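You operate a simulated robot arm through the tools that you are given. There is no shell and no other tool. Be economical: measure what you need, move in short steps, check, and stop when the job is done.

Carry out the task below with a simulated two-armed robot. There is one attempt and no reset: what you move stays moved.

JOB
On the top of the steel table, fold the grey rag in half, so that its two long edges meet.

It is judged by the outcome, as a careful person would: the job done as asked, and still so three seconds after it is handed in. It fails if anything else is knocked over, pushed out of place, dropped, spilled or broken. Flat cloth is picked up by pressing the open fingertips on it (5 to 10 N) and closing them slowly along it; thin cloth reads only 2 to 8 mm in the jaws.

ROBOT AND FRAMES
Two 7-joint arms with two-finger parallel grippers on one trunk, on a base that drives. Base frame: it is fixed to the floor where the robot stands at the start and does not move with it; the origin is under the middle of the robot, x ahead of it, y to its left, z up; the surface under the hand at the start is at about z = 80. Units: cm, degrees, N and s.
The left shoulder is at the start at [5, 18.7, 103.5], the right one opposite. With the tool pointing down near the work surface each hand reaches from about 10 to 66 cm from the robot's upright axis, wherever it stands, measured 20 degrees to its own side. Places, roughly: top of the steel table [70, 0, 80]. Payload 3.43 kg a hand.
Tool frame (each hand has its own): the origin (TCP) lies between the finger pads and is the grasp point; the fingertips stand 3 cm ahead of it; z points along the fingers, y is the line along which they close. Largest opening 9.4 cm; finger width 2.8, thickness 1; the body of the gripper, 5 by 9.6 cm, starts 5.5 cm behind the TCP.
Orientation is that of the tool frame in the base frame, as a unit quaternion [x, y, z, w]. With the fingers straight down and closing along the base's y, the tool's x points along the base's -x, its y along +y and its z along -z.

CONTROLS
- The arms move only by the tool arm_command. It takes "left_steps", "right_steps" or both (then of equal length, played together; a hand with none holds still); each is one flat list of numbers, 7 for each row, row after row: the shift along the tool's x, y, z in mm, then the turn, a rotation vector about the tool's x, y, z in degrees, then the finger opening in mm, from 0 to 94. In form: [x, y, z, ax, ay, az, jaw, x, y, z, ax, ay, az, jaw, ...]. A call has 1 to 12 rows; each row is the pose to reach, as a shift and turn from the pose commanded when the call began, along the tool's axes at that moment. Each row takes 0.2 s and may step no farther than 5 cm and 8.6 degrees from the row before; otherwise, or with a gripper value out of range, the whole call is refused. A pose out of reach is approached as far as the arm can. The call stops where the force on the tool passes 40 N (or 10 N more than at its start, if that is more) or the arm is blocked; 0.2 s more then pass. The fingers move at their own pace (about 15.3 cm/s each) and stop on an object; they squeeze with about 23 N. The grip force told is the motor's: it shows also when the fingers shut on nothing. Time passes only in rows, and 0.2 s behind the last, so rows that repeat a pose let the fingers close. It gives the time, the measured TCP pose, the force on the tool (base axes), the opening and the grip force at its end, in the units of the frame above (readings bear some noise), with the torque about the TCP (base axes, N m) and any sound that the robot's microphone picked up.
- Cameras (640 x 400 px; columns grow to the right, rows downward): "scene" is now at [14.13, -2.68, 121.77]; the picture's right is [-0.37, -0.93, 0.00], its down [-0.45, 0.18, -0.88] and it looks along [0.81, -0.33, -0.48] (base axes); focal length 251 px, centre (320, 200). "left" rides on the left gripper at [7.6, -1.4, -10.2] in its tool frame; the picture's right is [0.18, 0.98, 0.00], its down [-0.75, 0.14, -0.64] and it looks along [-0.63, 0.12, 0.77] (tool axes); focal length 243 px, centre (320, 200). "right" rides on the right gripper at [7.6, 1.4, -10.2] in its tool frame; the picture's right is [-0.18, 0.98, 0.00], its down [-0.75, -0.14, -0.64] and it looks along [-0.63, -0.12, 0.77] (tool axes); focal length 243 px, centre (320, 200). There is no depth. A picture from a camera that has moved, and an enlarged one, comes with that camera's place and axes in the base frame and with its lens. The place of the scene camera against the robot may be out by one fixed shift of up to 1.8 cm in any direction.
- snapshot(camera): a new picture of that camera. No time passes.
- raise_lower(by): slides the trunk up (or, below 0, down) by that many cm; the arms and the scene camera ride with it, the base frame stays. It gives what a move gives, with no picture.
- roll_base(legs): drives the robot by 1 to 6 legs, each [ahead, left, turn to the left] in cm, cm and degrees, along the robot's own axes; the way and the turn of a leg run together, so that a leg with both is an arc; at most 150 cm and 180 degrees a leg. The arms and the cameras ride along, it lands a little off, and it stops where it bumps. It gives what a move gives.
- aim_head(pan, tilt): turns the head with the scene camera to pan (to the left, within 80 degrees either way) and tilt (down, from -29 to 69), counted from straight ahead of the robot. It gives what a move gives.
- enlarge(camera, box): a new picture of the part [left, top, right, bottom] of that camera's present view, enlarged. No time passes.
- sign_off(): hands the job in; it is judged then, once.

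Work in short steps. Places have to be worked out from the pictures, the camera data and where the tool is seen: move nearer, look again, correct. Check each grasp and each placing, and mend what went wrong. You have 120 turns and 100 pictures in all, those below and enlarged ones among them. Open the grippers and draw the arms clear of the work before you hand the job in, unless the task says otherwise; then end with one line.

The tools are called after ">>>" as name(argument=value, ...) on one line, values as JSON. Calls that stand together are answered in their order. arm_command: Moves the arms, as the interface text tells. Its arguments: {"type":"object","properties":{"left_steps":{"type":"array"},"right_steps":{"type":"array"}},"required":[]} The other tools are called the same way: raise_lower (by) slides the trunk up or down; roll_base (legs) drives the base; aim_head (pan, tilt) turns the head that bears the scene camera; snapshot (camera) takes a picture; enlarge (camera, box) takes an enlarged picture of a part of a camera's view; sign_off () hands the job in.

At the start:

```text
time_s: 0.0
left_ee_pos: [40.32, -1.78, 104.37]
left_orientation: [0.0, 1.0, 0.0, 0.0]
left_force: [-0.1, -0.6, 0.1]
left_moment: [0.02, 0.0, 0.05]
left_grip_width: 9.4
left_grasp_force: 0.0
right_ee_pos: [37.93, -37.05, 98.24]
right_orientation: [0.001, 1.0, 0.0, 0.0]
right_force: [0.2, -0.1, 0.8]
right_moment: [0.03, 0.0, 0.03]
right_grip_width: 9.39
right_grasp_force: 0.0
trunk travel left (down, up): [-25.0, 18.2]
robot x, y, heading: [0.29, 0.59, 0.1]
head pan, tilt: [-21.9, 28.7]
```

scene: 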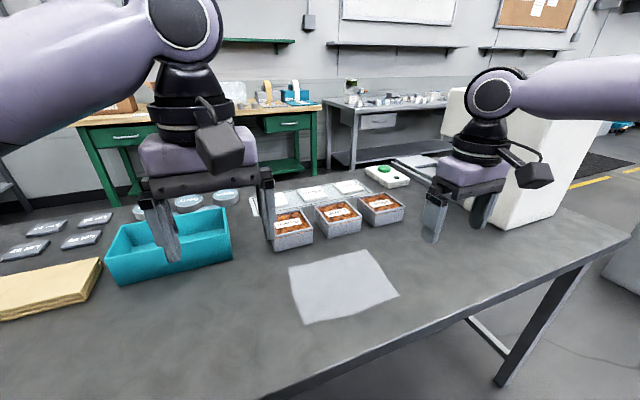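
right: 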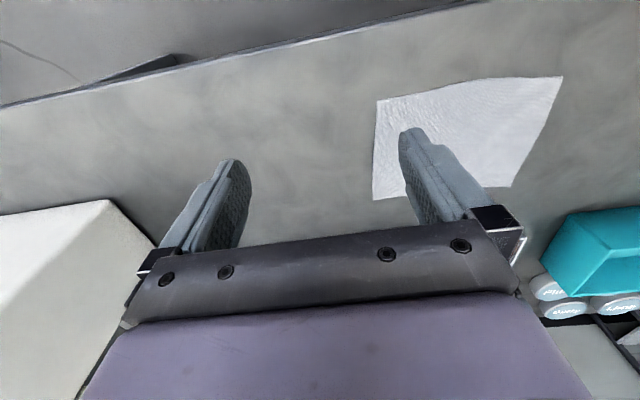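
left: 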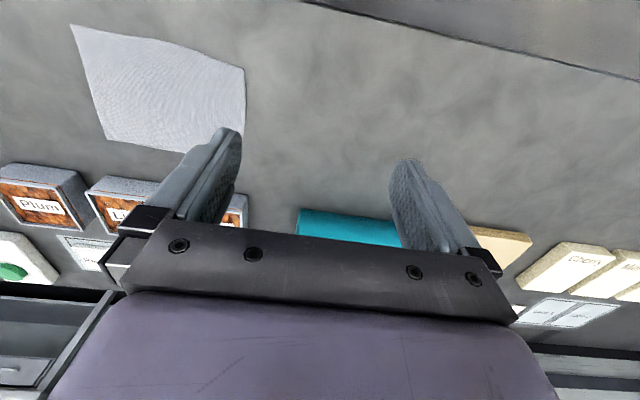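

The rag spans roughly x 42–57, y −32 to −11 with its long edges along y, so the fold line runs along y. I'll bring the right hand in a bit, then strafe the base right so both hands reach the whole rag.

>>> arm_command(right_steps=[0, 30, 0, 0, 0, 0, 94, 0, 60, -20, 0, 0, 0, 94, 0, 80, -40, 0, 0, 0, 94])

>>> roll_base(legs=[[0, -14, 0]])

>>> aim_head(pan=-8, tilt=42)

>>> snapshot(camera="scene")

```text
time_s: 0.8
left_ee_pos: [40.35, -1.7, 104.31]
left_orientation: [0.0, 1.0, 0.0, 0.0]
left_force: [0.1, 0.2, 0.0]
left_moment: [0.01, -0.04, 0.01]
left_grip_width: 9.39
left_grasp_force: 0.0
right_ee_pos: [38.11, -29.01, 102.26]
right_orientation: [0.0, 1.0, 0.0, 0.0]
right_force: [-0.5, 0.0, -0.5]
right_moment: [-0.01, -0.03, 0.05]
right_grip_width: 9.39
right_grasp_force: 0.0
trunk travel left (down, up): [-25.0, 18.2]
robot x, y, heading: [-0.06, 0.25, 0.2]
head pan, tilt: [-21.9, 28.7]
```

```text
time_s: 2.7
left_ee_pos: [40.32, -15.47, 104.34]
left_orientation: [-0.002, 1.0, 0.0, 0.0]
left_force: [-0.6, -0.7, 0.3]
left_moment: [0.01, 0.05, -0.01]
left_grip_width: 9.36
left_grasp_force: 0.1
right_ee_pos: [38.12, -42.81, 102.32]
right_orientation: [-0.002, 1.0, -0.001, 0.0]
right_force: [0.0, 0.2, 0.0]
right_moment: [0.0, 0.01, -0.02]
right_grip_width: 9.4
right_grasp_force: 0.1
trunk travel left (down, up): [-25.0, 18.2]
robot x, y, heading: [-0.61, -13.77, 0.0]
head pan, tilt: [-21.9, 28.7]
```

```text
time_s: 3.4
left_ee_pos: [40.27, -15.48, 104.27]
left_orientation: [-0.002, 1.0, 0.0, 0.0]
left_force: [-0.5, -0.6, 0.8]
left_moment: [0.01, 0.01, 0.01]
left_grip_width: 9.42
left_grasp_force: 0.1
right_ee_pos: [38.24, -42.81, 102.21]
right_orientation: [-0.002, 1.0, 0.0, 0.0]
right_force: [-0.4, 0.8, 0.4]
right_moment: [-0.01, 0.01, 0.01]
right_grip_width: 9.4
right_grasp_force: 0.1
trunk travel left (down, up): [-25.0, 18.2]
robot x, y, heading: [-0.32, -13.88, 0.4]
head pan, tilt: [-8.0, 42.0]
```

```text
96 pictures are left
camera scene: at [13.99, -14.29, 119.74], right [-0.14, -0.99, 0.0], down [-0.66, 0.09, -0.74], along [0.74, -0.1, -0.67], focal length 251 px, centre (320, 200)
```

scene: 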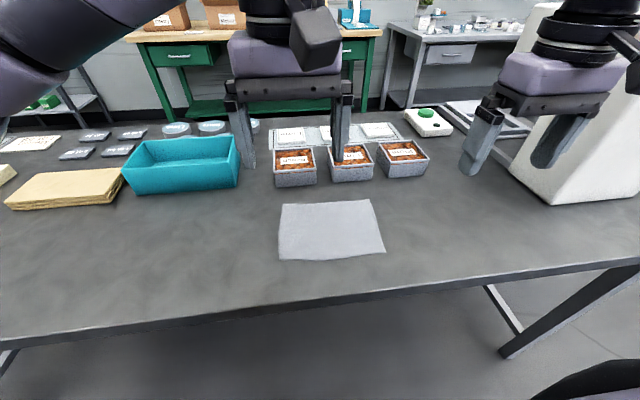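

Both views agree: near edge x≈42, far edge x≈57, y from −31.5 to −11. I'll bring both hands above the near corners with jaws partly closed, and check with the wrist cameras.

>>> arm_command(left_steps=[-9, 12, 30, 0, 0, 0, 60, -18, 24, 60, 0, 0, 0, 40, -27, 35, 90, 0, 0, 0, 30, -27, 35, 120, 0, 0, 0, 30], right_steps=[-12, 38, 25, 0, 0, 0, 60, -24, 76, 50, 0, 0, 0, 40, -36, 114, 75, 0, 0, 0, 30, -48, 138, 100, 0, 0, 0, 30])

>>> snapshot(camera="left")

>>> snapshot(camera="right")

>>> snapshot(camera="scene")

```text
time_s: 4.4
left_ee_pos: [43.14, -12.16, 92.43]
left_orientation: [-0.001, 1.0, -0.001, 0.0]
left_force: [0.4, -0.5, 0.6]
left_moment: [0.03, 0.03, -0.03]
left_grip_width: 3.01
left_grasp_force: 0.1
right_ee_pos: [42.81, -29.09, 92.13]
right_orientation: [0.0, 1.0, 0.0, 0.001]
right_force: [-0.3, 0.2, 0.8]
right_moment: [0.0, -0.01, 0.03]
right_grip_width: 3.0
right_grasp_force: 0.0
trunk travel left (down, up): [-25.0, 18.2]
robot x, y, heading: [0.05, -13.82, -0.0]
head pan, tilt: [-8.0, 42.0]
```

```text
95 pictures are left
camera left: at [35.56, -13.78, 102.64], right [-0.19, 0.98, 0.0], down [0.75, 0.14, 0.64], along [0.63, 0.12, -0.77], focal length 243 px, centre (320, 200)
```

left: 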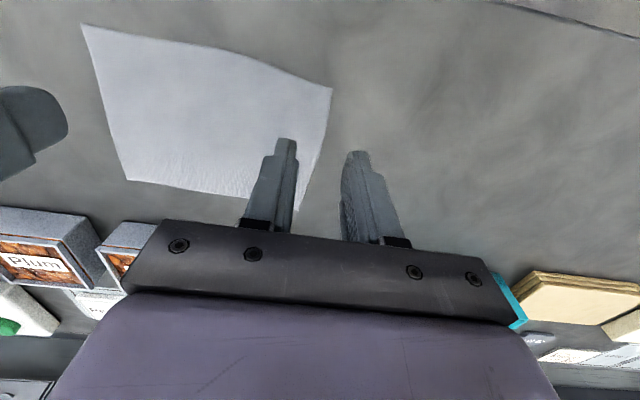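

```text
94 pictures are left
camera right: at [35.19, -27.54, 102.58], right [0.18, 0.98, 0.0], down [0.75, -0.14, 0.64], along [0.63, -0.12, -0.77], focal length 243 px, centre (320, 200)
```

right: 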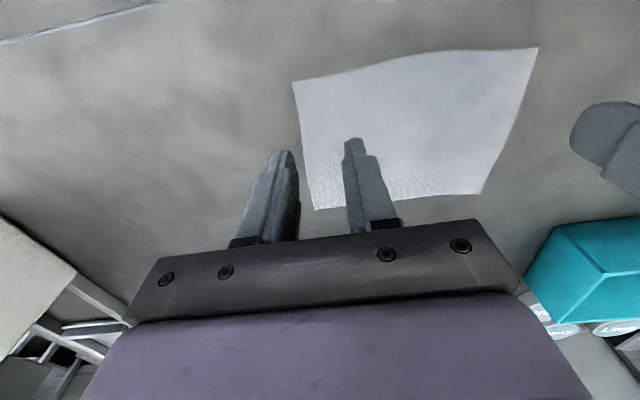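

```text
93 pictures are left
camera scene: at [14.04, -14.29, 119.73], right [-0.14, -0.99, 0.0], down [-0.66, 0.09, -0.74], along [0.74, -0.1, -0.67], focal length 251 px, centre (320, 200)
```

scene: 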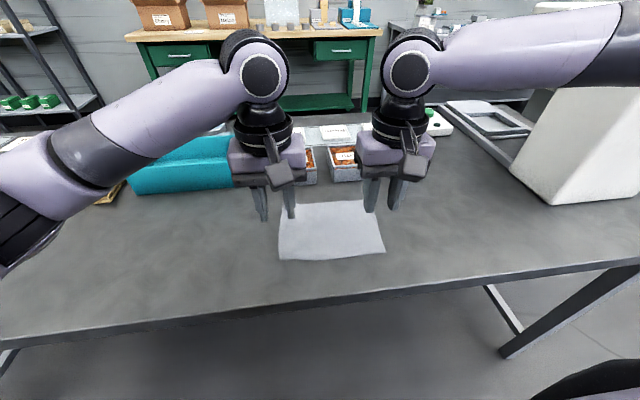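

Wrist cameras give the corners: near [41.4,−11.5] & [40.5,−31.0], far [56.1,−12.3] & [55.3,−32.0] (rag ≈19.7 × 14.8). I'll lower both hands to just above the near edge, about 2.3 cm inside the corners.

>>> arm_command(left_steps=[7, -16, 30, 0, 0, 0, 28, 7, -16, 65, 0, 0, 0, 28, 7, -16, 84, 0, 0, 0, 28, 7, -16, 84, 0, 0, 0, 28], right_steps=[11, 3, 30, 0, 0, 0, 28, 11, 3, 65, 0, 0, 0, 28, 11, 3, 82, 0, 0, 0, 28, 11, 3, 82, 0, 0, 0, 28])

>>> snapshot(camera="left")

>>> snapshot(camera="right")

```text
time_s: 5.4
left_ee_pos: [42.3, -13.73, 83.88]
left_orientation: [-0.001, 1.0, 0.0, 0.0]
left_force: [0.4, 0.2, -0.3]
left_moment: [0.01, 0.01, 0.0]
left_grip_width: 2.79
left_grasp_force: 0.0
right_ee_pos: [41.47, -29.44, 84.3]
right_orientation: [-0.002, 1.0, 0.001, 0.001]
right_force: [0.1, 0.0, -0.6]
right_moment: [0.0, 0.04, 0.02]
right_grip_width: 2.8
right_grasp_force: 0.0
right hand out of reach, approached as far as the arm can: row 2, 3, 4
trunk travel left (down, up): [-25.0, 18.2]
robot x, y, heading: [-0.09, -13.91, -0.0]
head pan, tilt: [-8.0, 42.0]
```

```text
92 pictures are left
camera left: at [34.72, -15.32, 94.17], right [-0.19, 0.98, 0.0], down [0.75, 0.14, 0.64], along [0.63, 0.12, -0.77], focal length 243 px, centre (320, 200)
```

left: 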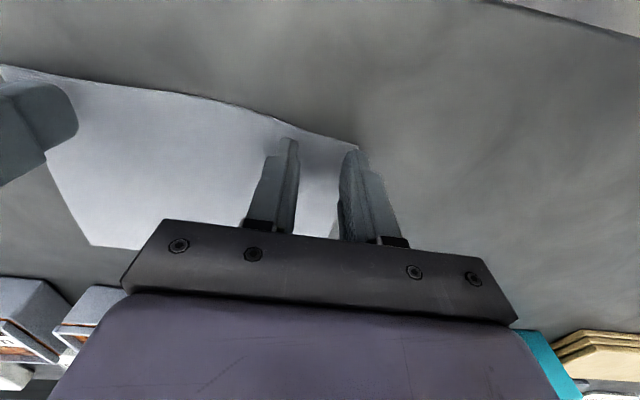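

```text
91 pictures are left
camera right: at [33.76, -27.92, 94.6], right [0.18, 0.98, 0.0], down [0.75, -0.14, 0.64], along [0.63, -0.12, -0.77], focal length 243 px, centre (320, 200)
```

right: 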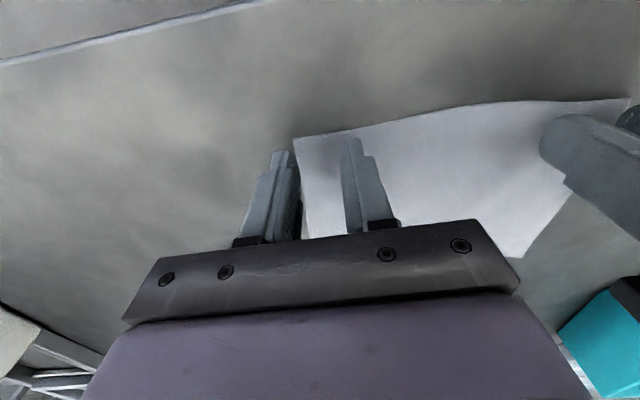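

The left hand is in place; the right one reported a reach limit, though it's nearly there. I'll nudge only the right hand to see if the limit persists.

>>> arm_command(right_steps=[0, 3, 0, 0, 0, 0, 28, 0, 3, 3, 0, 0, 0, 28])

```text
time_s: 6.0
left_ee_pos: [42.33, -13.71, 83.93]
left_orientation: [-0.001, 1.0, 0.0, 0.0]
left_force: [0.1, -0.9, -0.5]
left_moment: [0.0, 0.0, 0.01]
left_grip_width: 2.79
left_grasp_force: 0.1
right_ee_pos: [41.21, -29.62, 84.03]
right_orientation: [-0.001, 1.0, 0.001, 0.0]
right_force: [-0.1, 0.5, 0.0]
right_moment: [0.03, 0.0, -0.02]
right_grip_width: 2.82
right_grasp_force: 0.1
right hand out of reach, approached as far as the arm can: row 2
trunk travel left (down, up): [-25.0, 18.2]
robot x, y, heading: [0.18, -13.85, 0.2]
head pan, tilt: [-8.0, 42.0]
```

The right arm is at a joint limit as it goes low. I'll lift both hands, lower the trunk by 8 cm to relax the posture, and approach again.

>>> arm_command(left_steps=[0, 0, -40, 0, 0, 0, 28, 0, 0, -80, 0, 0, 0, 28, 0, 0, -120, 0, 0, 0, 28], right_steps=[0, 0, -40, 0, 0, 0, 28, 0, 0, -80, 0, 0, 0, 28, 0, 0, -120, 0, 0, 0, 28])

>>> raise_lower(by=-8)

```text
time_s: 6.8
left_ee_pos: [42.15, -13.77, 96.0]
left_orientation: [-0.002, 1.0, 0.001, -0.001]
left_force: [0.4, -0.8, -0.3]
left_moment: [-0.05, 0.01, -0.02]
left_grip_width: 2.79
left_grasp_force: 0.0
right_ee_pos: [41.25, -29.3, 96.28]
right_orientation: [-0.001, 1.0, 0.001, 0.0]
right_force: [-0.4, -0.9, -0.7]
right_moment: [0.01, 0.03, -0.01]
right_grip_width: 2.78
right_grasp_force: 0.0
trunk travel left (down, up): [-25.0, 18.2]
robot x, y, heading: [-0.01, -13.63, -0.0]
head pan, tilt: [-8.0, 42.0]
```

```text
time_s: 8.0
left_ee_pos: [42.31, -13.71, 88.02]
left_orientation: [0.0, 1.0, 0.0, 0.0]
left_force: [-0.3, 0.2, 0.0]
left_moment: [0.0, 0.01, 0.0]
left_grip_width: 2.77
left_grasp_force: 0.1
right_ee_pos: [41.32, -29.35, 88.24]
right_orientation: [-0.002, 1.0, 0.0, 0.0]
right_force: [0.4, -0.2, 0.8]
right_moment: [-0.05, 0.0, 0.01]
right_grip_width: 2.82
right_grasp_force: 0.1
trunk travel left (down, up): [-17.0, 26.2]
robot x, y, heading: [-0.02, -13.62, -0.0]
head pan, tilt: [-8.0, 42.0]
```

Now lower to just touching.

>>> arm_command(left_steps=[-1, -1, 20, 0, 0, 0, 28, -1, -1, 40, 0, 0, 0, 28, -1, -1, 46, 0, 0, 0, 28, -1, -1, 48, 0, 0, 0, 28], right_steps=[-4, 5, 20, 0, 0, 0, 28, -4, 5, 40, 0, 0, 0, 28, -4, 5, 46, 0, 0, 0, 28, -4, 5, 50, 0, 0, 0, 28])

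```text
time_s: 9.0
left_ee_pos: [42.3, -13.79, 83.16]
left_orientation: [-0.002, 1.0, 0.0, 0.0]
left_force: [0.6, -0.2, 0.1]
left_moment: [0.01, 0.02, 0.0]
left_grip_width: 2.8
left_grasp_force: 0.1
right_ee_pos: [41.9, -28.92, 83.24]
right_orientation: [-0.002, 1.0, 0.0, 0.001]
right_force: [-0.6, -0.3, 1.8]
right_moment: [-0.03, 0.0, 0.02]
right_grip_width: 2.8
right_grasp_force: 0.0
trunk travel left (down, up): [-17.0, 26.2]
robot x, y, heading: [0.12, -13.88, -0.0]
head pan, tilt: [-8.0, 42.0]
```

No limit this time, and the right hand is just starting to touch. I press a few mm further to get 5–10 N.

>>> arm_command(left_steps=[0, 0, 1.5, 0, 0, 0, 28, 0, 0, 3, 0, 0, 0, 28, 0, 0, 3, 0, 0, 0, 28], right_steps=[0, 0, 1, 0, 0, 0, 28, 0, 0, 2, 0, 0, 0, 28, 0, 0, 2, 0, 0, 0, 28])

```text
time_s: 9.8
left_ee_pos: [42.25, -13.78, 83.17]
left_orientation: [-0.001, 1.0, -0.001, 0.002]
left_force: [2.9, 1.6, 17.7]
left_moment: [0.12, -0.02, -0.03]
left_grip_width: 2.78
left_grasp_force: 0.0
right_ee_pos: [41.69, -28.91, 83.15]
right_orientation: [-0.002, 1.0, 0.0, 0.002]
right_force: [0.9, 0.2, 9.0]
right_moment: [-0.04, 0.0, -0.03]
right_grip_width: 2.82
right_grasp_force: 0.1
trunk travel left (down, up): [-17.0, 26.2]
robot x, y, heading: [0.16, -13.7, 0.1]
head pan, tilt: [-8.0, 42.0]
```

Right is at 9 N (good), left at 17.7 N (too much). I back the left off 1.7 mm, then close both slowly.

>>> arm_command(left_steps=[0, 0, -1.7, 0, 0, 0, 28, 0, 0, -1.7, 0, 0, 0, 25, 0, 0, -1.7, 0, 0, 0, 22, 0, 0, -1.7, 0, 0, 0, 19, 0, 0, -1.7, 0, 0, 0, 16, 0, 0, -1.7, 0, 0, 0, 13, 0, 0, -1.7, 0, 0, 0, 10, 0, 0, -1.7, 0, 0, 0, 7, 0, 0, -1.7, 0, 0, 0, 4, 0, 0, -1.7, 0, 0, 0, 0, 0, 0, -1.7, 0, 0, 0, 0], right_steps=[0, 0, 0, 0, 0, 0, 28, 0, 0, 0, 0, 0, 0, 25, 0, 0, 0, 0, 0, 0, 22, 0, 0, 0, 0, 0, 0, 19, 0, 0, 0, 0, 0, 0, 16, 0, 0, 0, 0, 0, 0, 13, 0, 0, 0, 0, 0, 0, 10, 0, 0, 0, 0, 0, 0, 7, 0, 0, 0, 0, 0, 0, 4, 0, 0, 0, 0, 0, 0, 0, 0, 0, 0, 0, 0, 0, 0])

>>> snapshot(camera="left")

>>> snapshot(camera="right")

```text
time_s: 12.2
left_ee_pos: [42.21, -13.79, 83.12]
left_orientation: [0.0, 1.0, -0.001, 0.001]
left_force: [-1.5, -14.7, 6.8]
left_moment: [-0.48, -0.04, 0.01]
left_grip_width: 0.23
left_grasp_force: 23.1
right_ee_pos: [41.62, -28.8, 83.12]
right_orientation: [-0.002, 1.0, 0.001, 0.002]
right_force: [0.9, 13.0, 16.0]
right_moment: [0.45, 0.03, -0.03]
right_grip_width: 0.23
right_grasp_force: 22.3
trunk travel left (down, up): [-17.0, 26.2]
robot x, y, heading: [-0.15, -14.03, 0.2]
head pan, tilt: [-8.0, 42.0]
```

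```text
90 pictures are left
camera left: at [34.62, -15.46, 93.41], right [-0.18, 0.98, 0.0], down [0.75, 0.14, 0.64], along [0.63, 0.12, -0.77], focal length 243 px, centre (320, 200)
```

left: 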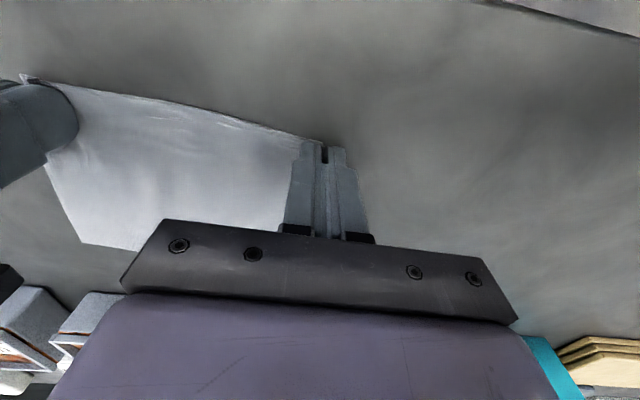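

```text
89 pictures are left
camera right: at [34.02, -27.28, 93.46], right [0.18, 0.98, 0.0], down [0.75, -0.14, 0.64], along [0.63, -0.11, -0.77], focal length 243 px, centre (320, 200)
```

right: 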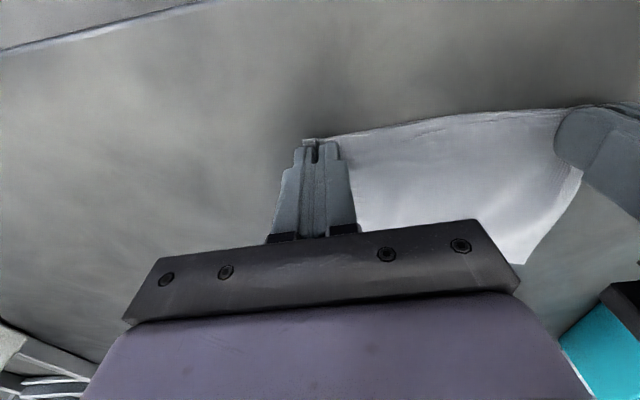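

Both pinches read 2.3 mm at ~23 N with cloth gathered in the jaws. I lift the edge along an inner arc, easing the hands 2 mm toward each other, then check.

>>> arm_command(left_steps=[-1, -2, -6, 0, 0, 0, 0, -4, -2, -14, 0, 0, 0, 0, -9, -3, -24, 0, 0, 0, 0, -16, -3, -34, 0, 0, 0, 0, -25, -4, -44, 0, 0, 0, 0, -36, -4, -50, 0, 0, 0, 0], right_steps=[-1, 2, -6, 0, 0, 0, 0, -4, 2, -14, 0, 0, 0, 0, -9, 1, -24, 0, 0, 0, 0, -16, 1, -34, 0, 0, 0, 0, -25, 0, -44, 0, 0, 0, 0, -36, 0, -50, 0, 0, 0, 0])

>>> snapshot(camera="scene")

>>> snapshot(camera="left")

>>> snapshot(camera="right")

```text
time_s: 13.6
left_ee_pos: [45.87, -14.47, 88.15]
left_orientation: [0.001, 1.0, -0.002, 0.0]
left_force: [-0.8, -16.8, -0.1]
left_moment: [-0.48, 0.02, 0.02]
left_grip_width: 0.21
left_grasp_force: 23.3
right_ee_pos: [44.95, -29.37, 88.04]
right_orientation: [-0.003, 1.0, 0.002, 0.001]
right_force: [1.0, 16.5, -0.5]
right_moment: [0.53, -0.05, 0.0]
right_grip_width: 0.22
right_grasp_force: 22.9
right hand out of reach, approached as far as the arm can: row 6
trunk travel left (down, up): [-17.0, 26.2]
robot x, y, heading: [-0.26, -13.91, 0.0]
head pan, tilt: [-8.0, 42.0]
```

```text
88 pictures are left
camera scene: at [13.99, -14.29, 111.73], right [-0.14, -0.99, 0.0], down [-0.66, 0.09, -0.74], along [0.74, -0.1, -0.67], focal length 251 px, centre (320, 200)
```

scene: 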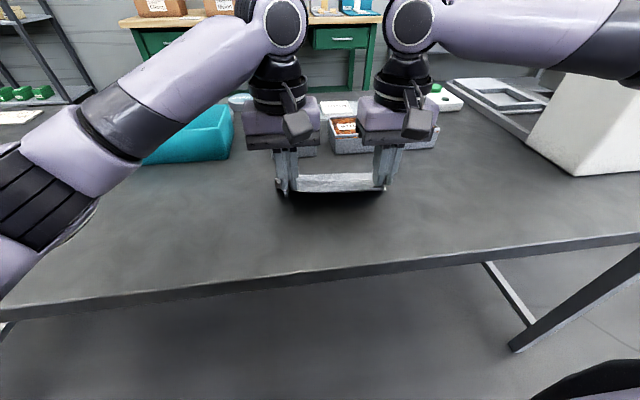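

```text
87 pictures are left
camera left: at [38.27, -15.95, 98.37], right [-0.18, 0.98, 0.0], down [0.75, 0.14, 0.64], along [0.63, 0.12, -0.77], focal length 243 px, centre (320, 200)
```

left: 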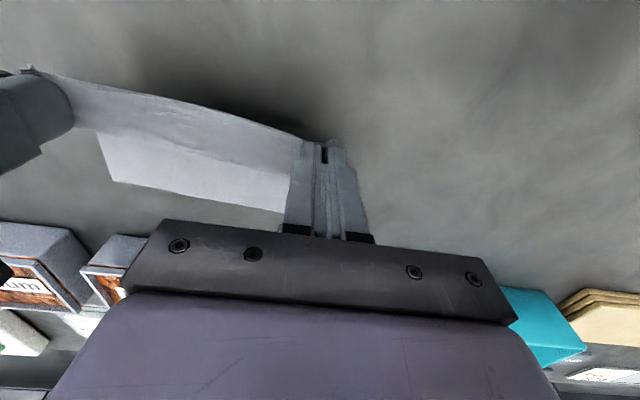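

```text
86 pictures are left
camera right: at [37.23, -27.91, 98.41], right [0.18, 0.98, 0.01], down [0.75, -0.14, 0.64], along [0.63, -0.11, -0.77], focal length 243 px, centre (320, 200)
```

right: 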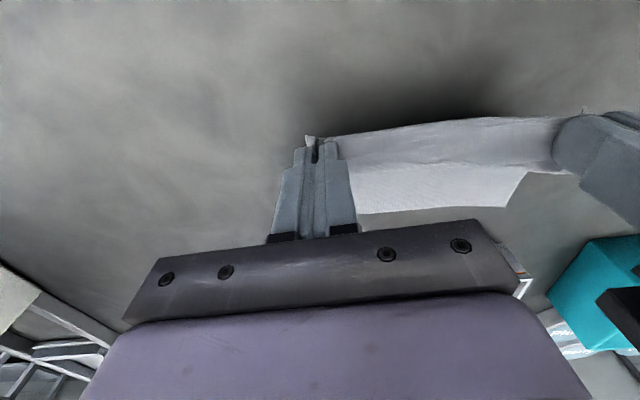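

The edge is lifted cleanly and the far half stays flat. The right arm hits a joint limit; I test whether a small yaw of the right tool frees it while advancing 1 cm.

>>> arm_command(left_steps=[-5, -3, 0, 0, 0, 0, 0, -5, -4, 0, 0, 0, 0, 0], right_steps=[-5, 2, 0, 0, 0, 6, 0, -8, 4, 0, 0, 0, 10, 0])

```text
time_s: 14.2
left_ee_pos: [46.57, -14.68, 88.07]
left_orientation: [-0.001, 1.0, -0.001, 0.0]
left_force: [-0.9, -16.9, 0.2]
left_moment: [-0.54, 0.02, 0.02]
left_grip_width: 0.22
left_grasp_force: 22.9
right_ee_pos: [45.33, -29.63, 87.92]
right_orientation: [0.085, 0.996, 0.002, 0.001]
right_force: [1.4, 18.0, 0.1]
right_moment: [0.51, -0.01, 0.02]
right_grip_width: 0.22
right_grasp_force: 23.4
right hand out of reach, approached as far as the arm can: row 1, 2
trunk travel left (down, up): [-17.0, 26.2]
robot x, y, heading: [0.37, -13.96, 0.0]
head pan, tilt: [-8.0, 42.0]
```

Yaw isn't the limiting joint. I test tilting the right hand slightly (fingers toward +y) instead, undoing the yaw.

>>> arm_command(right_steps=[0, 0, 0, 0, 0, -5, 0, 0, 0, 0, 0, 0, -10, 0, 0, 3, 0, -6, 0, -10, 0, -5, 5, 0, -10, 0, -10, 0])

```text
time_s: 15.2
left_ee_pos: [46.53, -14.44, 88.07]
left_orientation: [-0.003, 1.0, 0.001, 0.0]
left_force: [-0.3, -4.0, -0.4]
left_moment: [-0.12, 0.04, -0.02]
left_grip_width: 0.21
left_grasp_force: 23.2
right_ee_pos: [45.76, -29.48, 87.87]
right_orientation: [-0.001, 0.996, 0.087, 0.007]
right_force: [-0.4, 3.8, 0.3]
right_moment: [0.13, -0.01, 0.0]
right_grip_width: 0.21
right_grasp_force: 22.8
trunk travel left (down, up): [-17.0, 26.2]
robot x, y, heading: [-0.07, -13.94, 0.2]
head pan, tilt: [-8.0, 42.0]
```

Tilting freed the arm, and the tension dropped to 4 N. I continue the arc forward with both hands, adding a bit more tilt on the right.

>>> arm_command(left_steps=[-15, 0, -4, 0, 0, 0, 0, -30, 0, -5, 0, 0, 0, 0, -45, 0, -2, 0, 0, 0, 0, -60, 0, 6, 0, 0, 0, 0, -75, 0, 18, 0, 0, 0, 0, -75, 0, 18, 0, 0, 0, 0], right_steps=[-15, 0.7, -4, -3, 0, 0, 0, -30, 0.9, -5, -6, 0, 0, 0, -45, 0.4, -2, -9, 0, 0, 0, -60, -1, 6, -12, 0, 0, 0, -75, -3, 18, -12, 0, 0, 0, -75, -3, 18, -12, 0, 0, 0])

>>> snapshot(camera="scene")

>>> snapshot(camera="left")

>>> snapshot(camera="right")

```text
time_s: 16.6
left_ee_pos: [54.06, -14.48, 86.34]
left_orientation: [-0.001, 1.0, 0.001, 0.0]
left_force: [-0.3, -0.1, -0.2]
left_moment: [-0.01, 0.01, 0.02]
left_grip_width: 0.2
left_grasp_force: 23.1
right_ee_pos: [52.88, -29.73, 86.34]
right_orientation: [-0.002, 0.982, 0.191, 0.009]
right_force: [-0.2, -0.4, -0.1]
right_moment: [-0.01, -0.03, -0.02]
right_grip_width: 0.21
right_grasp_force: 22.6
right hand out of reach, approached as far as the arm can: row 5, 6
trunk travel left (down, up): [-17.0, 26.2]
robot x, y, heading: [-0.2, -14.18, 0.2]
head pan, tilt: [-8.0, 42.0]
```

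```text
85 pictures are left
camera scene: at [14.0, -14.29, 111.73], right [-0.14, -0.99, 0.0], down [-0.66, 0.09, -0.74], along [0.74, -0.1, -0.67], focal length 251 px, centre (320, 200)
```

scene: 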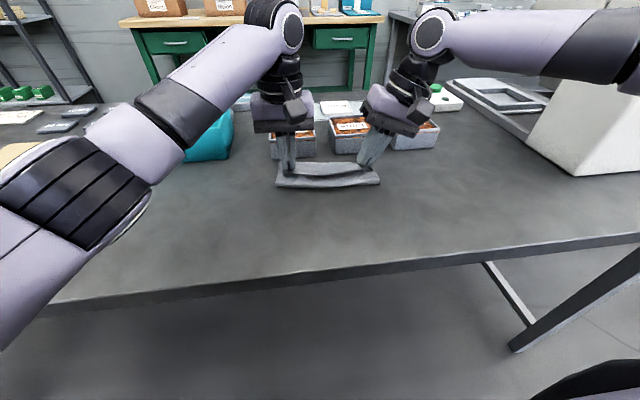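

```text
84 pictures are left
camera left: at [46.4, -16.12, 96.58], right [-0.19, 0.98, 0.0], down [0.75, 0.14, 0.64], along [0.63, 0.12, -0.77], focal length 243 px, centre (320, 200)
```

left: 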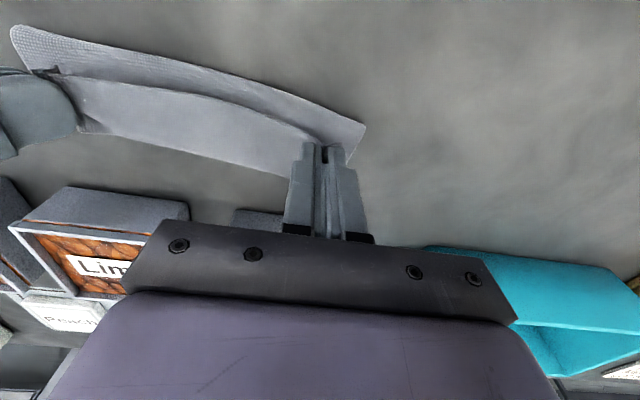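

```text
83 pictures are left
camera right: at [45.03, -32.1, 96.3], right [0.18, 0.91, 0.37], down [0.74, -0.37, 0.56], along [0.64, 0.18, -0.74], focal length 243 px, centre (320, 200)
```

right: 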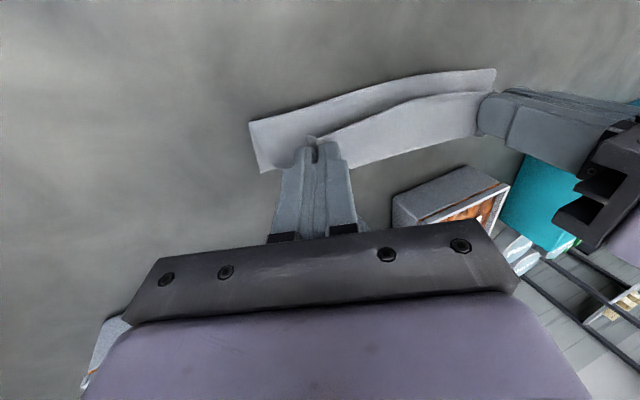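

The fold is forming, the far edge of the bottom layer now sits at about x 58 (left) to 57 (right), having slid ~2 cm. I need ~3 cm more forward and ~2.5 cm down; I move on with a little more tilt on the right.

>>> arm_command(left_steps=[-6, 0, 4, 0, 0, 0, 0, -13, 0, 8, 0, 0, 0, 0, -20, 0, 13, 0, 0, 0, 0, -26, 0, 17, 0, 0, 0, 0], right_steps=[-6, -1.5, 4, -4, 0, 0, 0, -13, -3, 7.5, -8, 0, 0, 0, -20, -5, 12, -11, 0, 0, 0, -26, -6.4, 15.8, -14, 0, 0, 0])

>>> snapshot(camera="left")

>>> snapshot(camera="right")

```text
time_s: 17.6
left_ee_pos: [56.66, -14.54, 84.63]
left_orientation: [-0.001, 1.0, -0.001, 0.0]
left_force: [-0.1, -0.2, -0.2]
left_moment: [0.01, -0.03, -0.06]
left_grip_width: 0.21
left_grasp_force: 22.6
right_ee_pos: [54.86, -29.92, 84.73]
right_orientation: [-0.002, 0.951, 0.309, 0.008]
right_force: [-0.2, -1.0, -0.1]
right_moment: [-0.02, 0.01, -0.01]
right_grip_width: 0.21
right_grasp_force: 23.3
right hand out of reach, approached as far as the arm can: row 4
trunk travel left (down, up): [-17.0, 26.2]
robot x, y, heading: [-0.19, -13.58, 0.1]
head pan, tilt: [-8.0, 42.0]
```

```text
82 pictures are left
camera left: at [49.02, -16.13, 94.86], right [-0.19, 0.98, 0.0], down [0.75, 0.14, 0.64], along [0.63, 0.12, -0.77], focal length 243 px, centre (320, 200)
```

left: 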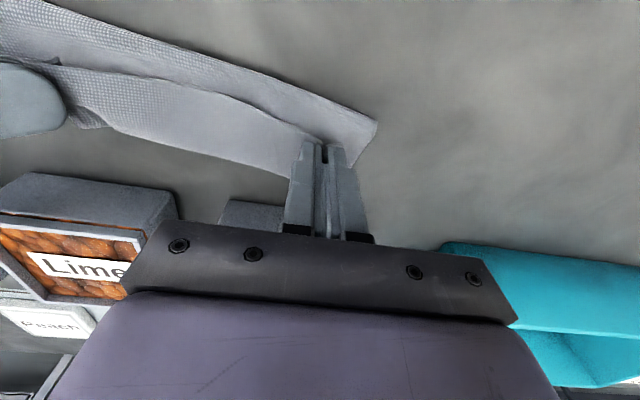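

```text
81 pictures are left
camera right: at [47.1, -34.63, 93.82], right [0.17, 0.79, 0.58], down [0.75, -0.49, 0.45], along [0.64, 0.36, -0.68], focal length 243 px, centre (320, 200)
```

right: 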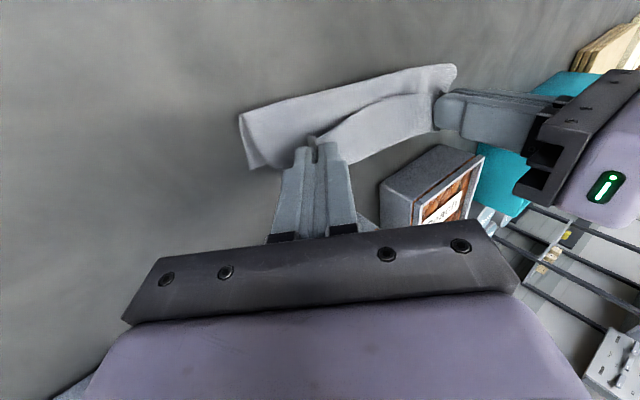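

I want a clearer view of where the bottom layer's far edge lies relative to the held edge, so I enlarge the scene view.

>>> enlarge(camera="scene", box=[240, 120, 420, 232])

>>> enlarge(camera="right", box=[220, 50, 480, 212])

>>> enlarge(camera="left", box=[0, 0, 400, 250])

```text
3.56 times, centred on (330, 176) of scene
camera zoom: at [13.99, -14.29, 111.73], right [-0.14, -0.99, 0.0], down [-0.66, 0.09, -0.74], along [0.74, -0.1, -0.67], focal length 891 px, centre (284, 285)
```

zoom: 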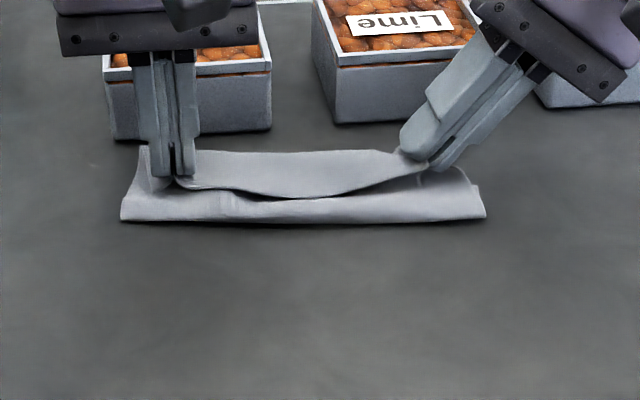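

```text
2.46 times, centred on (350, 131) of right
camera zoom: at [47.1, -34.63, 93.82], right [0.17, 0.79, 0.58], down [0.75, -0.49, 0.45], along [0.64, 0.36, -0.68], focal length 597 px, centre (246, 370)
```

zoom: 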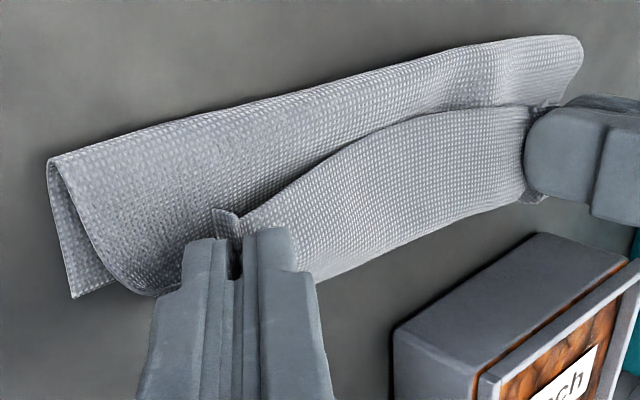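

```text
1.60 times, centred on (200, 125) of left
camera zoom: at [49.02, -16.13, 94.86], right [-0.19, 0.98, 0.0], down [0.75, 0.14, 0.64], along [0.63, 0.12, -0.77], focal length 388 px, centre (512, 320)
```

zoom: 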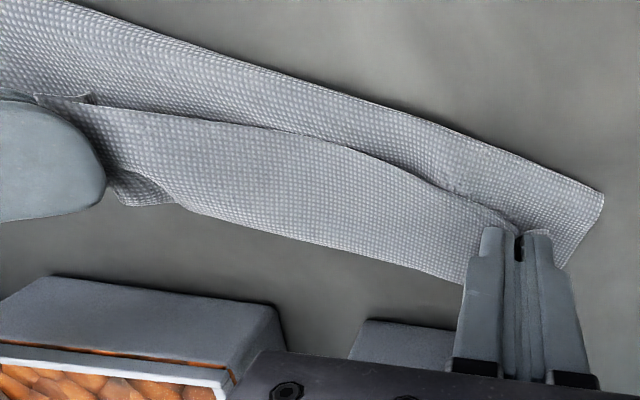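

The right enlargement shows the bottom far corner hasn't moved (≈[54.7,−31.8]), but the held edge points back toward me, so the upper layer bulges forward in an S and the crease crept to x≈51. I'll back up and raise so the upper half stands taut over the true midline (x≈48.3).

>>> arm_command(left_steps=[10, 0, -15, 0, 0, 0, 0, 22, 0, -28, 0, 0, 0, 0, 36, 0, -36, 0, 0, 0, 0, 50, 0, -40, 0, 0, 0, 0, 61, 0, -40, 0, 0, 0, 0, 61, 0, -40, 0, 0, 0, 0], right_steps=[8, 7, -12, 3, 0, 0, 0, 19, 13, -22, 6, 0, 0, 0, 31, 17, -29, 9, 0, 0, 0, 43, 19, -32, 12, 0, 0, 0, 52, 19, -32, 14, 0, 0, 0, 52, 19, -32, 14, 0, 0, 0])

>>> enlarge(camera="scene", box=[240, 120, 420, 232])

>>> enlarge(camera="right", box=[180, 50, 500, 250])

>>> enlarge(camera="left", box=[0, 0, 400, 250])

```text
time_s: 19.0
left_ee_pos: [50.57, -14.61, 88.42]
left_orientation: [-0.001, 1.0, 0.0, 0.0]
left_force: [-0.9, -5.7, 0.8]
left_moment: [-0.15, 0.0, -0.03]
left_grip_width: 0.19
left_grasp_force: 22.9
right_ee_pos: [49.65, -30.22, 88.27]
right_orientation: [-0.002, 0.982, 0.191, 0.008]
right_force: [-0.4, 5.3, -0.8]
right_moment: [0.17, -0.04, -0.04]
right_grip_width: 0.19
right_grasp_force: 22.5
trunk travel left (down, up): [-17.0, 26.2]
robot x, y, heading: [0.2, -14.12, 0.2]
head pan, tilt: [-8.0, 42.0]
```

```text
3.56 times, centred on (330, 176) of scene
camera zoom: at [13.99, -14.28, 111.73], right [-0.14, -0.99, 0.0], down [-0.66, 0.09, -0.74], along [0.74, -0.1, -0.67], focal length 891 px, centre (284, 285)
```

zoom: 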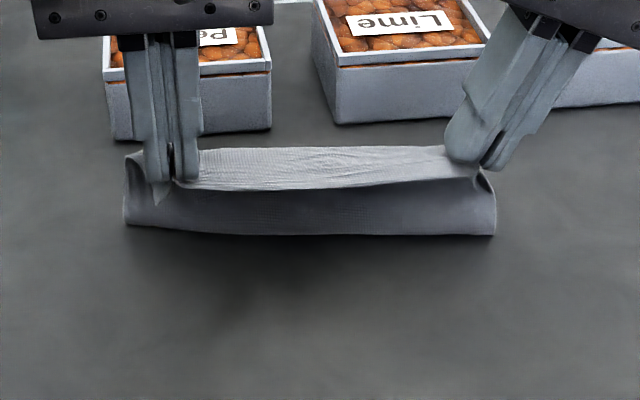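

```text
2.00 times, centred on (340, 150) of right
camera zoom: at [41.87, -32.59, 98.34], right [0.18, 0.91, 0.37], down [0.75, -0.37, 0.55], along [0.64, 0.18, -0.75], focal length 485 px, centre (280, 300)
```

zoom: 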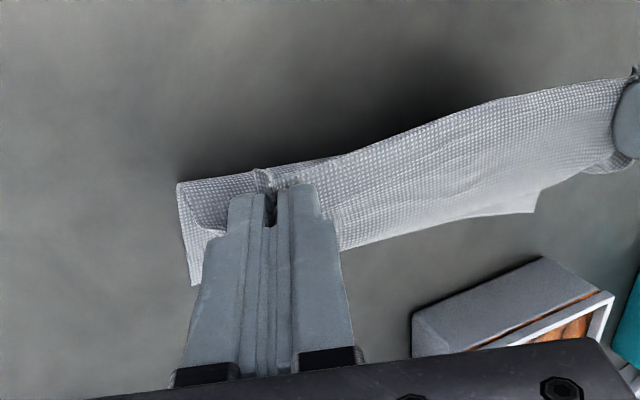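

```text
1.60 times, centred on (200, 125) of left
camera zoom: at [42.87, -16.11, 98.82], right [-0.19, 0.98, 0.0], down [0.75, 0.14, 0.64], along [0.63, 0.12, -0.77], focal length 388 px, centre (512, 320)
```

zoom: 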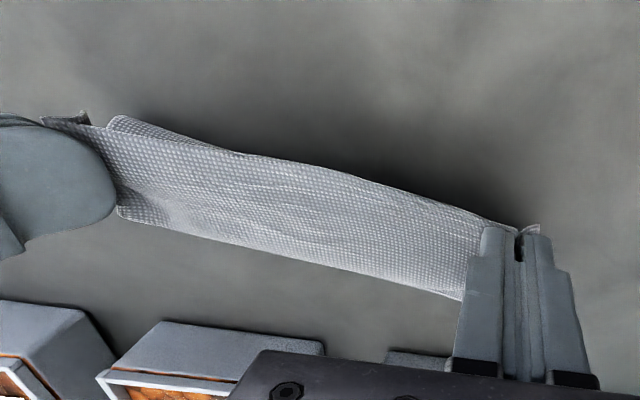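

The S-shape persists because the pinch holds the edge facing me. Cleaner plan: lay this edge back flat where it was, then fold the far edge toward me instead, where the fingers can pitch forward so the cloth leaves them the right way. First, lay the near edge back.

>>> arm_command(left_steps=[15, 0, -5, 0, 0, 0, 0, 30, 1, -5, 0, 0, 0, 0, 45, 2, 2, 0, 0, 0, 0, 60, 4, 15, 0, 0, 0, 0, 72, 6, 30, 0, 0, 0, 0, 82, 8, 42, 0, 0, 0, 0, 88, 8, 50, 0, 0, 0, 0, 88, 8, 50, 0, 0, 0, 0], right_steps=[15, 3.7, -3.9, 4, 0, 0, 0, 30, 5.6, -3.1, 8, 0, 0, 0, 45, 4.8, 4.1, 12, 0, 0, 0, 60, 1.8, 17, 16, 0, 0, 0, 72, -2, 31.6, 20, 0, 0, 0, 80, -4.6, 43.4, 22, 0, 0, 0, 86, -6.2, 50, 22, 0, 0, 0, 86, -6.2, 50, 22, 0, 0, 0])

>>> snapshot(camera="scene")

>>> snapshot(camera="left")

```text
time_s: 20.8
left_ee_pos: [41.7, -13.9, 83.69]
left_orientation: [-0.001, 1.0, -0.002, 0.0]
left_force: [-0.2, -18.3, -0.6]
left_moment: [-0.58, 0.01, 0.08]
left_grip_width: 0.21
left_grasp_force: 23.7
right_ee_pos: [41.29, -28.91, 83.21]
right_orientation: [-0.001, 1.0, 0.002, 0.009]
right_force: [0.7, 18.1, 0.3]
right_moment: [0.63, -0.03, 0.02]
right_grip_width: 0.2
right_grasp_force: 23.1
trunk travel left (down, up): [-17.0, 26.2]
robot x, y, heading: [-0.02, -14.13, 0.1]
head pan, tilt: [-8.0, 42.0]
```

```text
74 pictures are left
camera scene: at [13.99, -14.28, 111.73], right [-0.14, -0.99, 0.0], down [-0.66, 0.09, -0.74], along [0.74, -0.1, -0.67], focal length 251 px, centre (320, 200)
```

scene: 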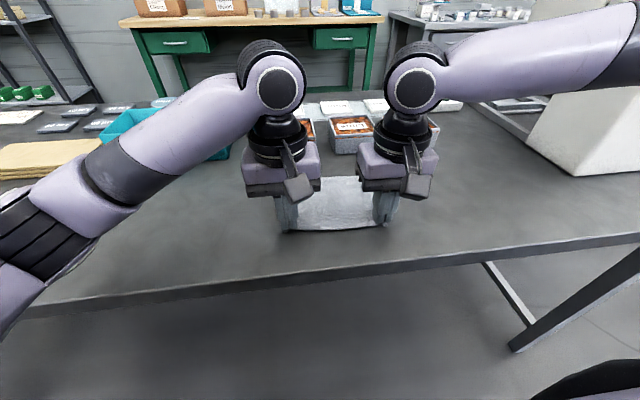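

```text
73 pictures are left
camera left: at [34.06, -15.41, 93.93], right [-0.19, 0.98, 0.0], down [0.75, 0.15, 0.64], along [0.63, 0.12, -0.77], focal length 243 px, centre (320, 200)
```

left: 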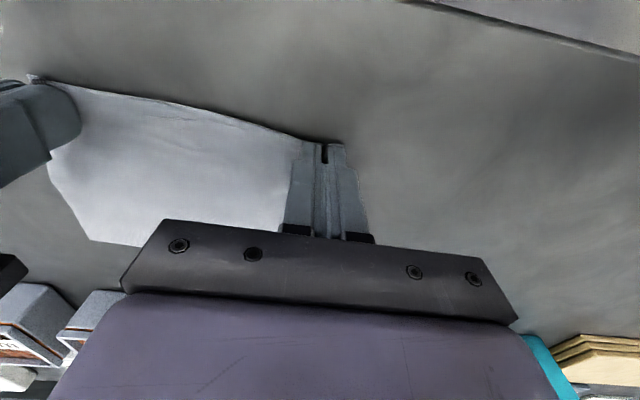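

The rag is flat again. I release both pinches and lift clear straight up, then look.

>>> arm_command(left_steps=[0, -2, 0, 0, 0, 0, 10, 0, -2, 0, 0, 0, 0, 24, 0, -2, 0, 0, 0, 0, 30, 0, -2, -20, 0, 0, 0, 30, 0, -2, -60, 0, 0, 0, 30, 0, 20, -100, 0, 0, 0, 30, 0, 60, -130, 0, 0, 0, 30, 20, 100, -150, 0, 0, 0, 30], right_steps=[0, 2, 0, 0, 0, 0, 10, 0, 2, 0, 0, 0, 0, 24, 0, 2, 0, 0, 0, 0, 30, 0, 2, -20, 0, 0, 0, 30, 0, 2, -60, 0, 0, 0, 30, 0, -20, -100, 0, 0, 0, 30, 0, -60, -130, 0, 0, 0, 30, 0, -90, -140, 0, 0, 0, 30])

>>> snapshot(camera="scene")

>>> snapshot(camera="left")

>>> snapshot(camera="right")

```text
time_s: 22.6
left_ee_pos: [39.58, -3.73, 98.48]
left_orientation: [-0.002, 1.0, 0.0, -0.001]
left_force: [-0.5, 0.9, -0.1]
left_moment: [0.0, -0.03, 0.0]
left_grip_width: 3.01
left_grasp_force: 0.2
right_ee_pos: [41.05, -37.94, 97.27]
right_orientation: [-0.002, 1.0, 0.0, 0.007]
right_force: [-0.2, -0.2, 0.4]
right_moment: [-0.01, 0.01, 0.01]
right_grip_width: 2.99
right_grasp_force: 0.0
trunk travel left (down, up): [-17.0, 26.2]
robot x, y, heading: [0.14, -13.72, -0.1]
head pan, tilt: [-8.0, 42.0]
```

```text
72 pictures are left
camera scene: at [13.97, -14.27, 111.73], right [-0.14, -0.99, 0.0], down [-0.66, 0.09, -0.74], along [0.74, -0.1, -0.67], focal length 251 px, centre (320, 200)
```

scene: 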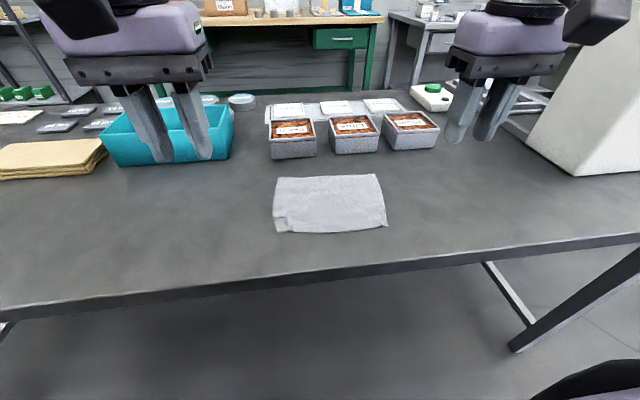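

```text
71 pictures are left
camera left: at [31.97, -5.32, 108.74], right [-0.19, 0.98, 0.0], down [0.75, 0.14, 0.64], along [0.63, 0.12, -0.77], focal length 243 px, centre (320, 200)
```

left: 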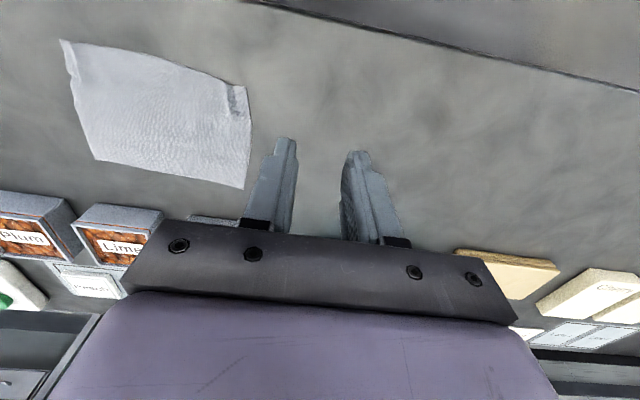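

```text
70 pictures are left
camera right: at [33.18, -36.44, 107.52], right [0.18, 0.98, 0.0], down [0.74, -0.14, 0.65], along [0.64, -0.12, -0.76], focal length 243 px, centre (320, 200)
```

right: 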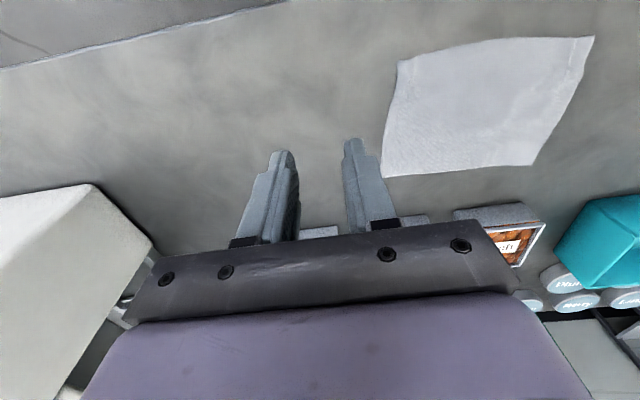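

Rag is flat, just slightly rumpled at the near corners: A[55.4,−12.2], B[54.0,−31.8], C[40.1,−29.7], D[41.1,−11.7]. Now I yaw each hand 90° in the air (cameras outboard) so the fingers close across the far edge, and see if reach allows it.

>>> arm_command(left_steps=[-11, -4, 3, 0, 0, 8.2, 30, -22, -8, 6, 0, 0, 16.4, 30, -33, -12, 9, 0, 0, 24.6, 30, -44, -16, 12, 0, 0, 32.8, 30, -55, -20, 15, 0, 0, 41, 30, -66, -24, 18, 0, 0, 49.2, 30, -77, -28, 21, 0, 0, 57.4, 30, -88, -32, 24, 0, 0, 65.6, 30, -100, -36, 27, 0, 0, 73.8, 30, -112, -40, 30, 0, 0, 82, 30, -125, -43, 35, 0, 0, 90, 30], right_steps=[-8, 2, 2, 0, 0, -8.2, 30, -16, 4, 4, 0, 0, -16.4, 30, -24, 6, 6, 0, 0, -24.6, 30, -32, 8, 8, 0, 0, -32.8, 30, -40, 10, 10, 0, 0, -41, 30, -48, 12, 12, 0, 0, -49.2, 30, -56, 14, 14, 0, 0, -57.4, 30, -64, 16, 16, 0, 0, -65.6, 30, -72, 17, 18, 0, 0, -73.8, 30, -80, 18, 20, 0, 0, -82, 30, -90, 19, 22, 0, 0, -90, 30])

>>> snapshot(camera="scene")

```text
time_s: 25.0
left_ee_pos: [52.03, -8.18, 95.04]
left_orientation: [0.706, 0.708, 0.0, 0.0]
left_force: [-0.3, -0.4, 0.0]
left_moment: [0.02, 0.02, -0.01]
left_grip_width: 3.0
left_grasp_force: 0.1
right_ee_pos: [50.19, -36.07, 95.23]
right_orientation: [0.708, -0.706, 0.004, -0.005]
right_force: [0.4, 1.4, 0.3]
right_moment: [0.02, 0.02, -0.01]
right_grip_width: 3.0
right_grasp_force: 0.1
trunk travel left (down, up): [-17.0, 26.2]
robot x, y, heading: [-0.31, -13.72, -0.1]
head pan, tilt: [-8.0, 42.0]
```

```text
69 pictures are left
camera scene: at [14.01, -14.3, 111.73], right [-0.14, -0.99, 0.0], down [-0.66, 0.09, -0.74], along [0.74, -0.1, -0.67], focal length 251 px, centre (320, 200)
```

scene: 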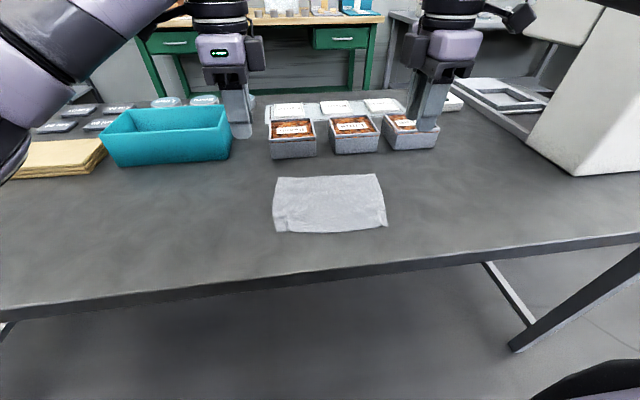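

Both hands reached it. Now move over the far corners and lower to z≈86, watching for limits.

>>> arm_command(left_steps=[-20, 7, 20, 0, 0, 0, 20, -40, 14, 45, 0, 0, 0, 20, -57, 19, 70, 0, 0, 0, 20, -57, 19, 90, 0, 0, 0, 20], right_steps=[-20, -9, 20, 0, 0, 0, 20, -40, -18, 45, 0, 0, 0, 20, -59, -26, 70, 0, 0, 0, 20, -59, -26, 92, 0, 0, 0, 20])

>>> snapshot(camera="scene")

>>> snapshot(camera="left")

>>> snapshot(camera="right")

```text
time_s: 26.0
left_ee_pos: [54.16, -13.89, 86.09]
left_orientation: [0.707, 0.708, 0.0, 0.001]
left_force: [-0.3, 0.0, 1.0]
left_moment: [-0.02, 0.0, -0.02]
left_grip_width: 1.97
left_grasp_force: 0.0
right_ee_pos: [49.8, -33.18, 86.19]
right_orientation: [0.708, -0.706, 0.005, -0.006]
right_force: [-0.1, 0.1, -0.3]
right_moment: [-0.01, 0.02, -0.01]
right_grip_width: 2.01
right_grasp_force: 0.0
right hand out of reach, approached as far as the arm can: row 1, 2, 3, 4
trunk travel left (down, up): [-17.0, 26.2]
robot x, y, heading: [0.09, -13.8, 0.2]
head pan, tilt: [-8.0, 42.0]
```

```text
68 pictures are left
camera scene: at [13.99, -14.29, 111.73], right [-0.14, -0.99, 0.0], down [-0.66, 0.09, -0.74], along [0.74, -0.1, -0.67], focal length 251 px, centre (320, 200)
```

scene: 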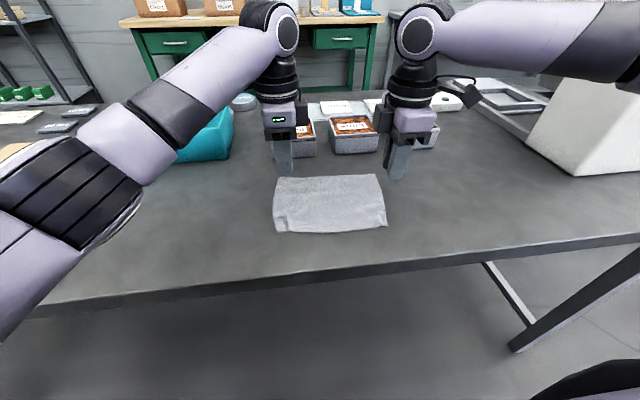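

```text
67 pictures are left
camera left: at [52.67, -6.4, 96.34], right [0.98, 0.19, 0.0], down [0.14, -0.75, 0.64], along [0.12, -0.63, -0.77], focal length 243 px, centre (320, 200)
```

left: 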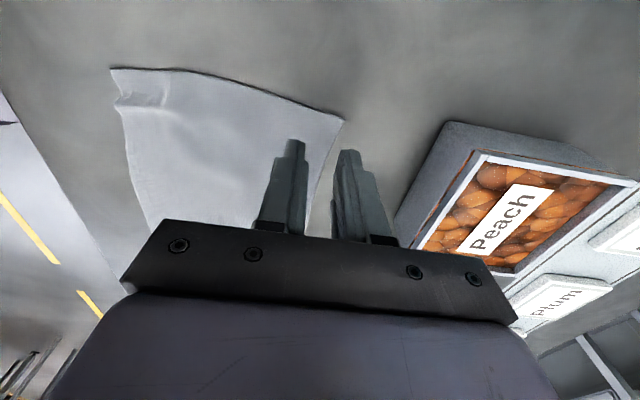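

```text
66 pictures are left
camera right: at [48.19, -40.69, 96.5], right [-0.98, 0.18, -0.02], down [0.13, 0.75, 0.65], along [0.13, 0.63, -0.76], focal length 243 px, centre (320, 200)
```

right: 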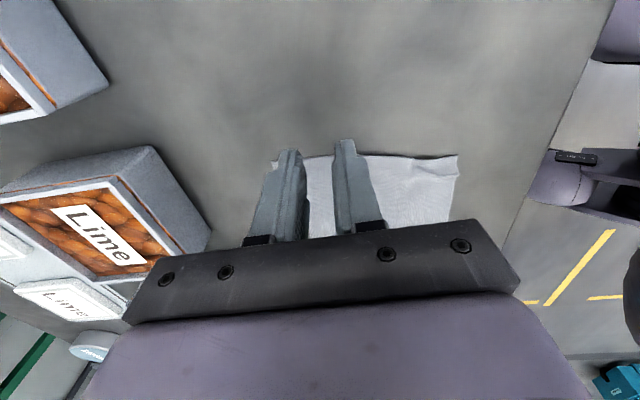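

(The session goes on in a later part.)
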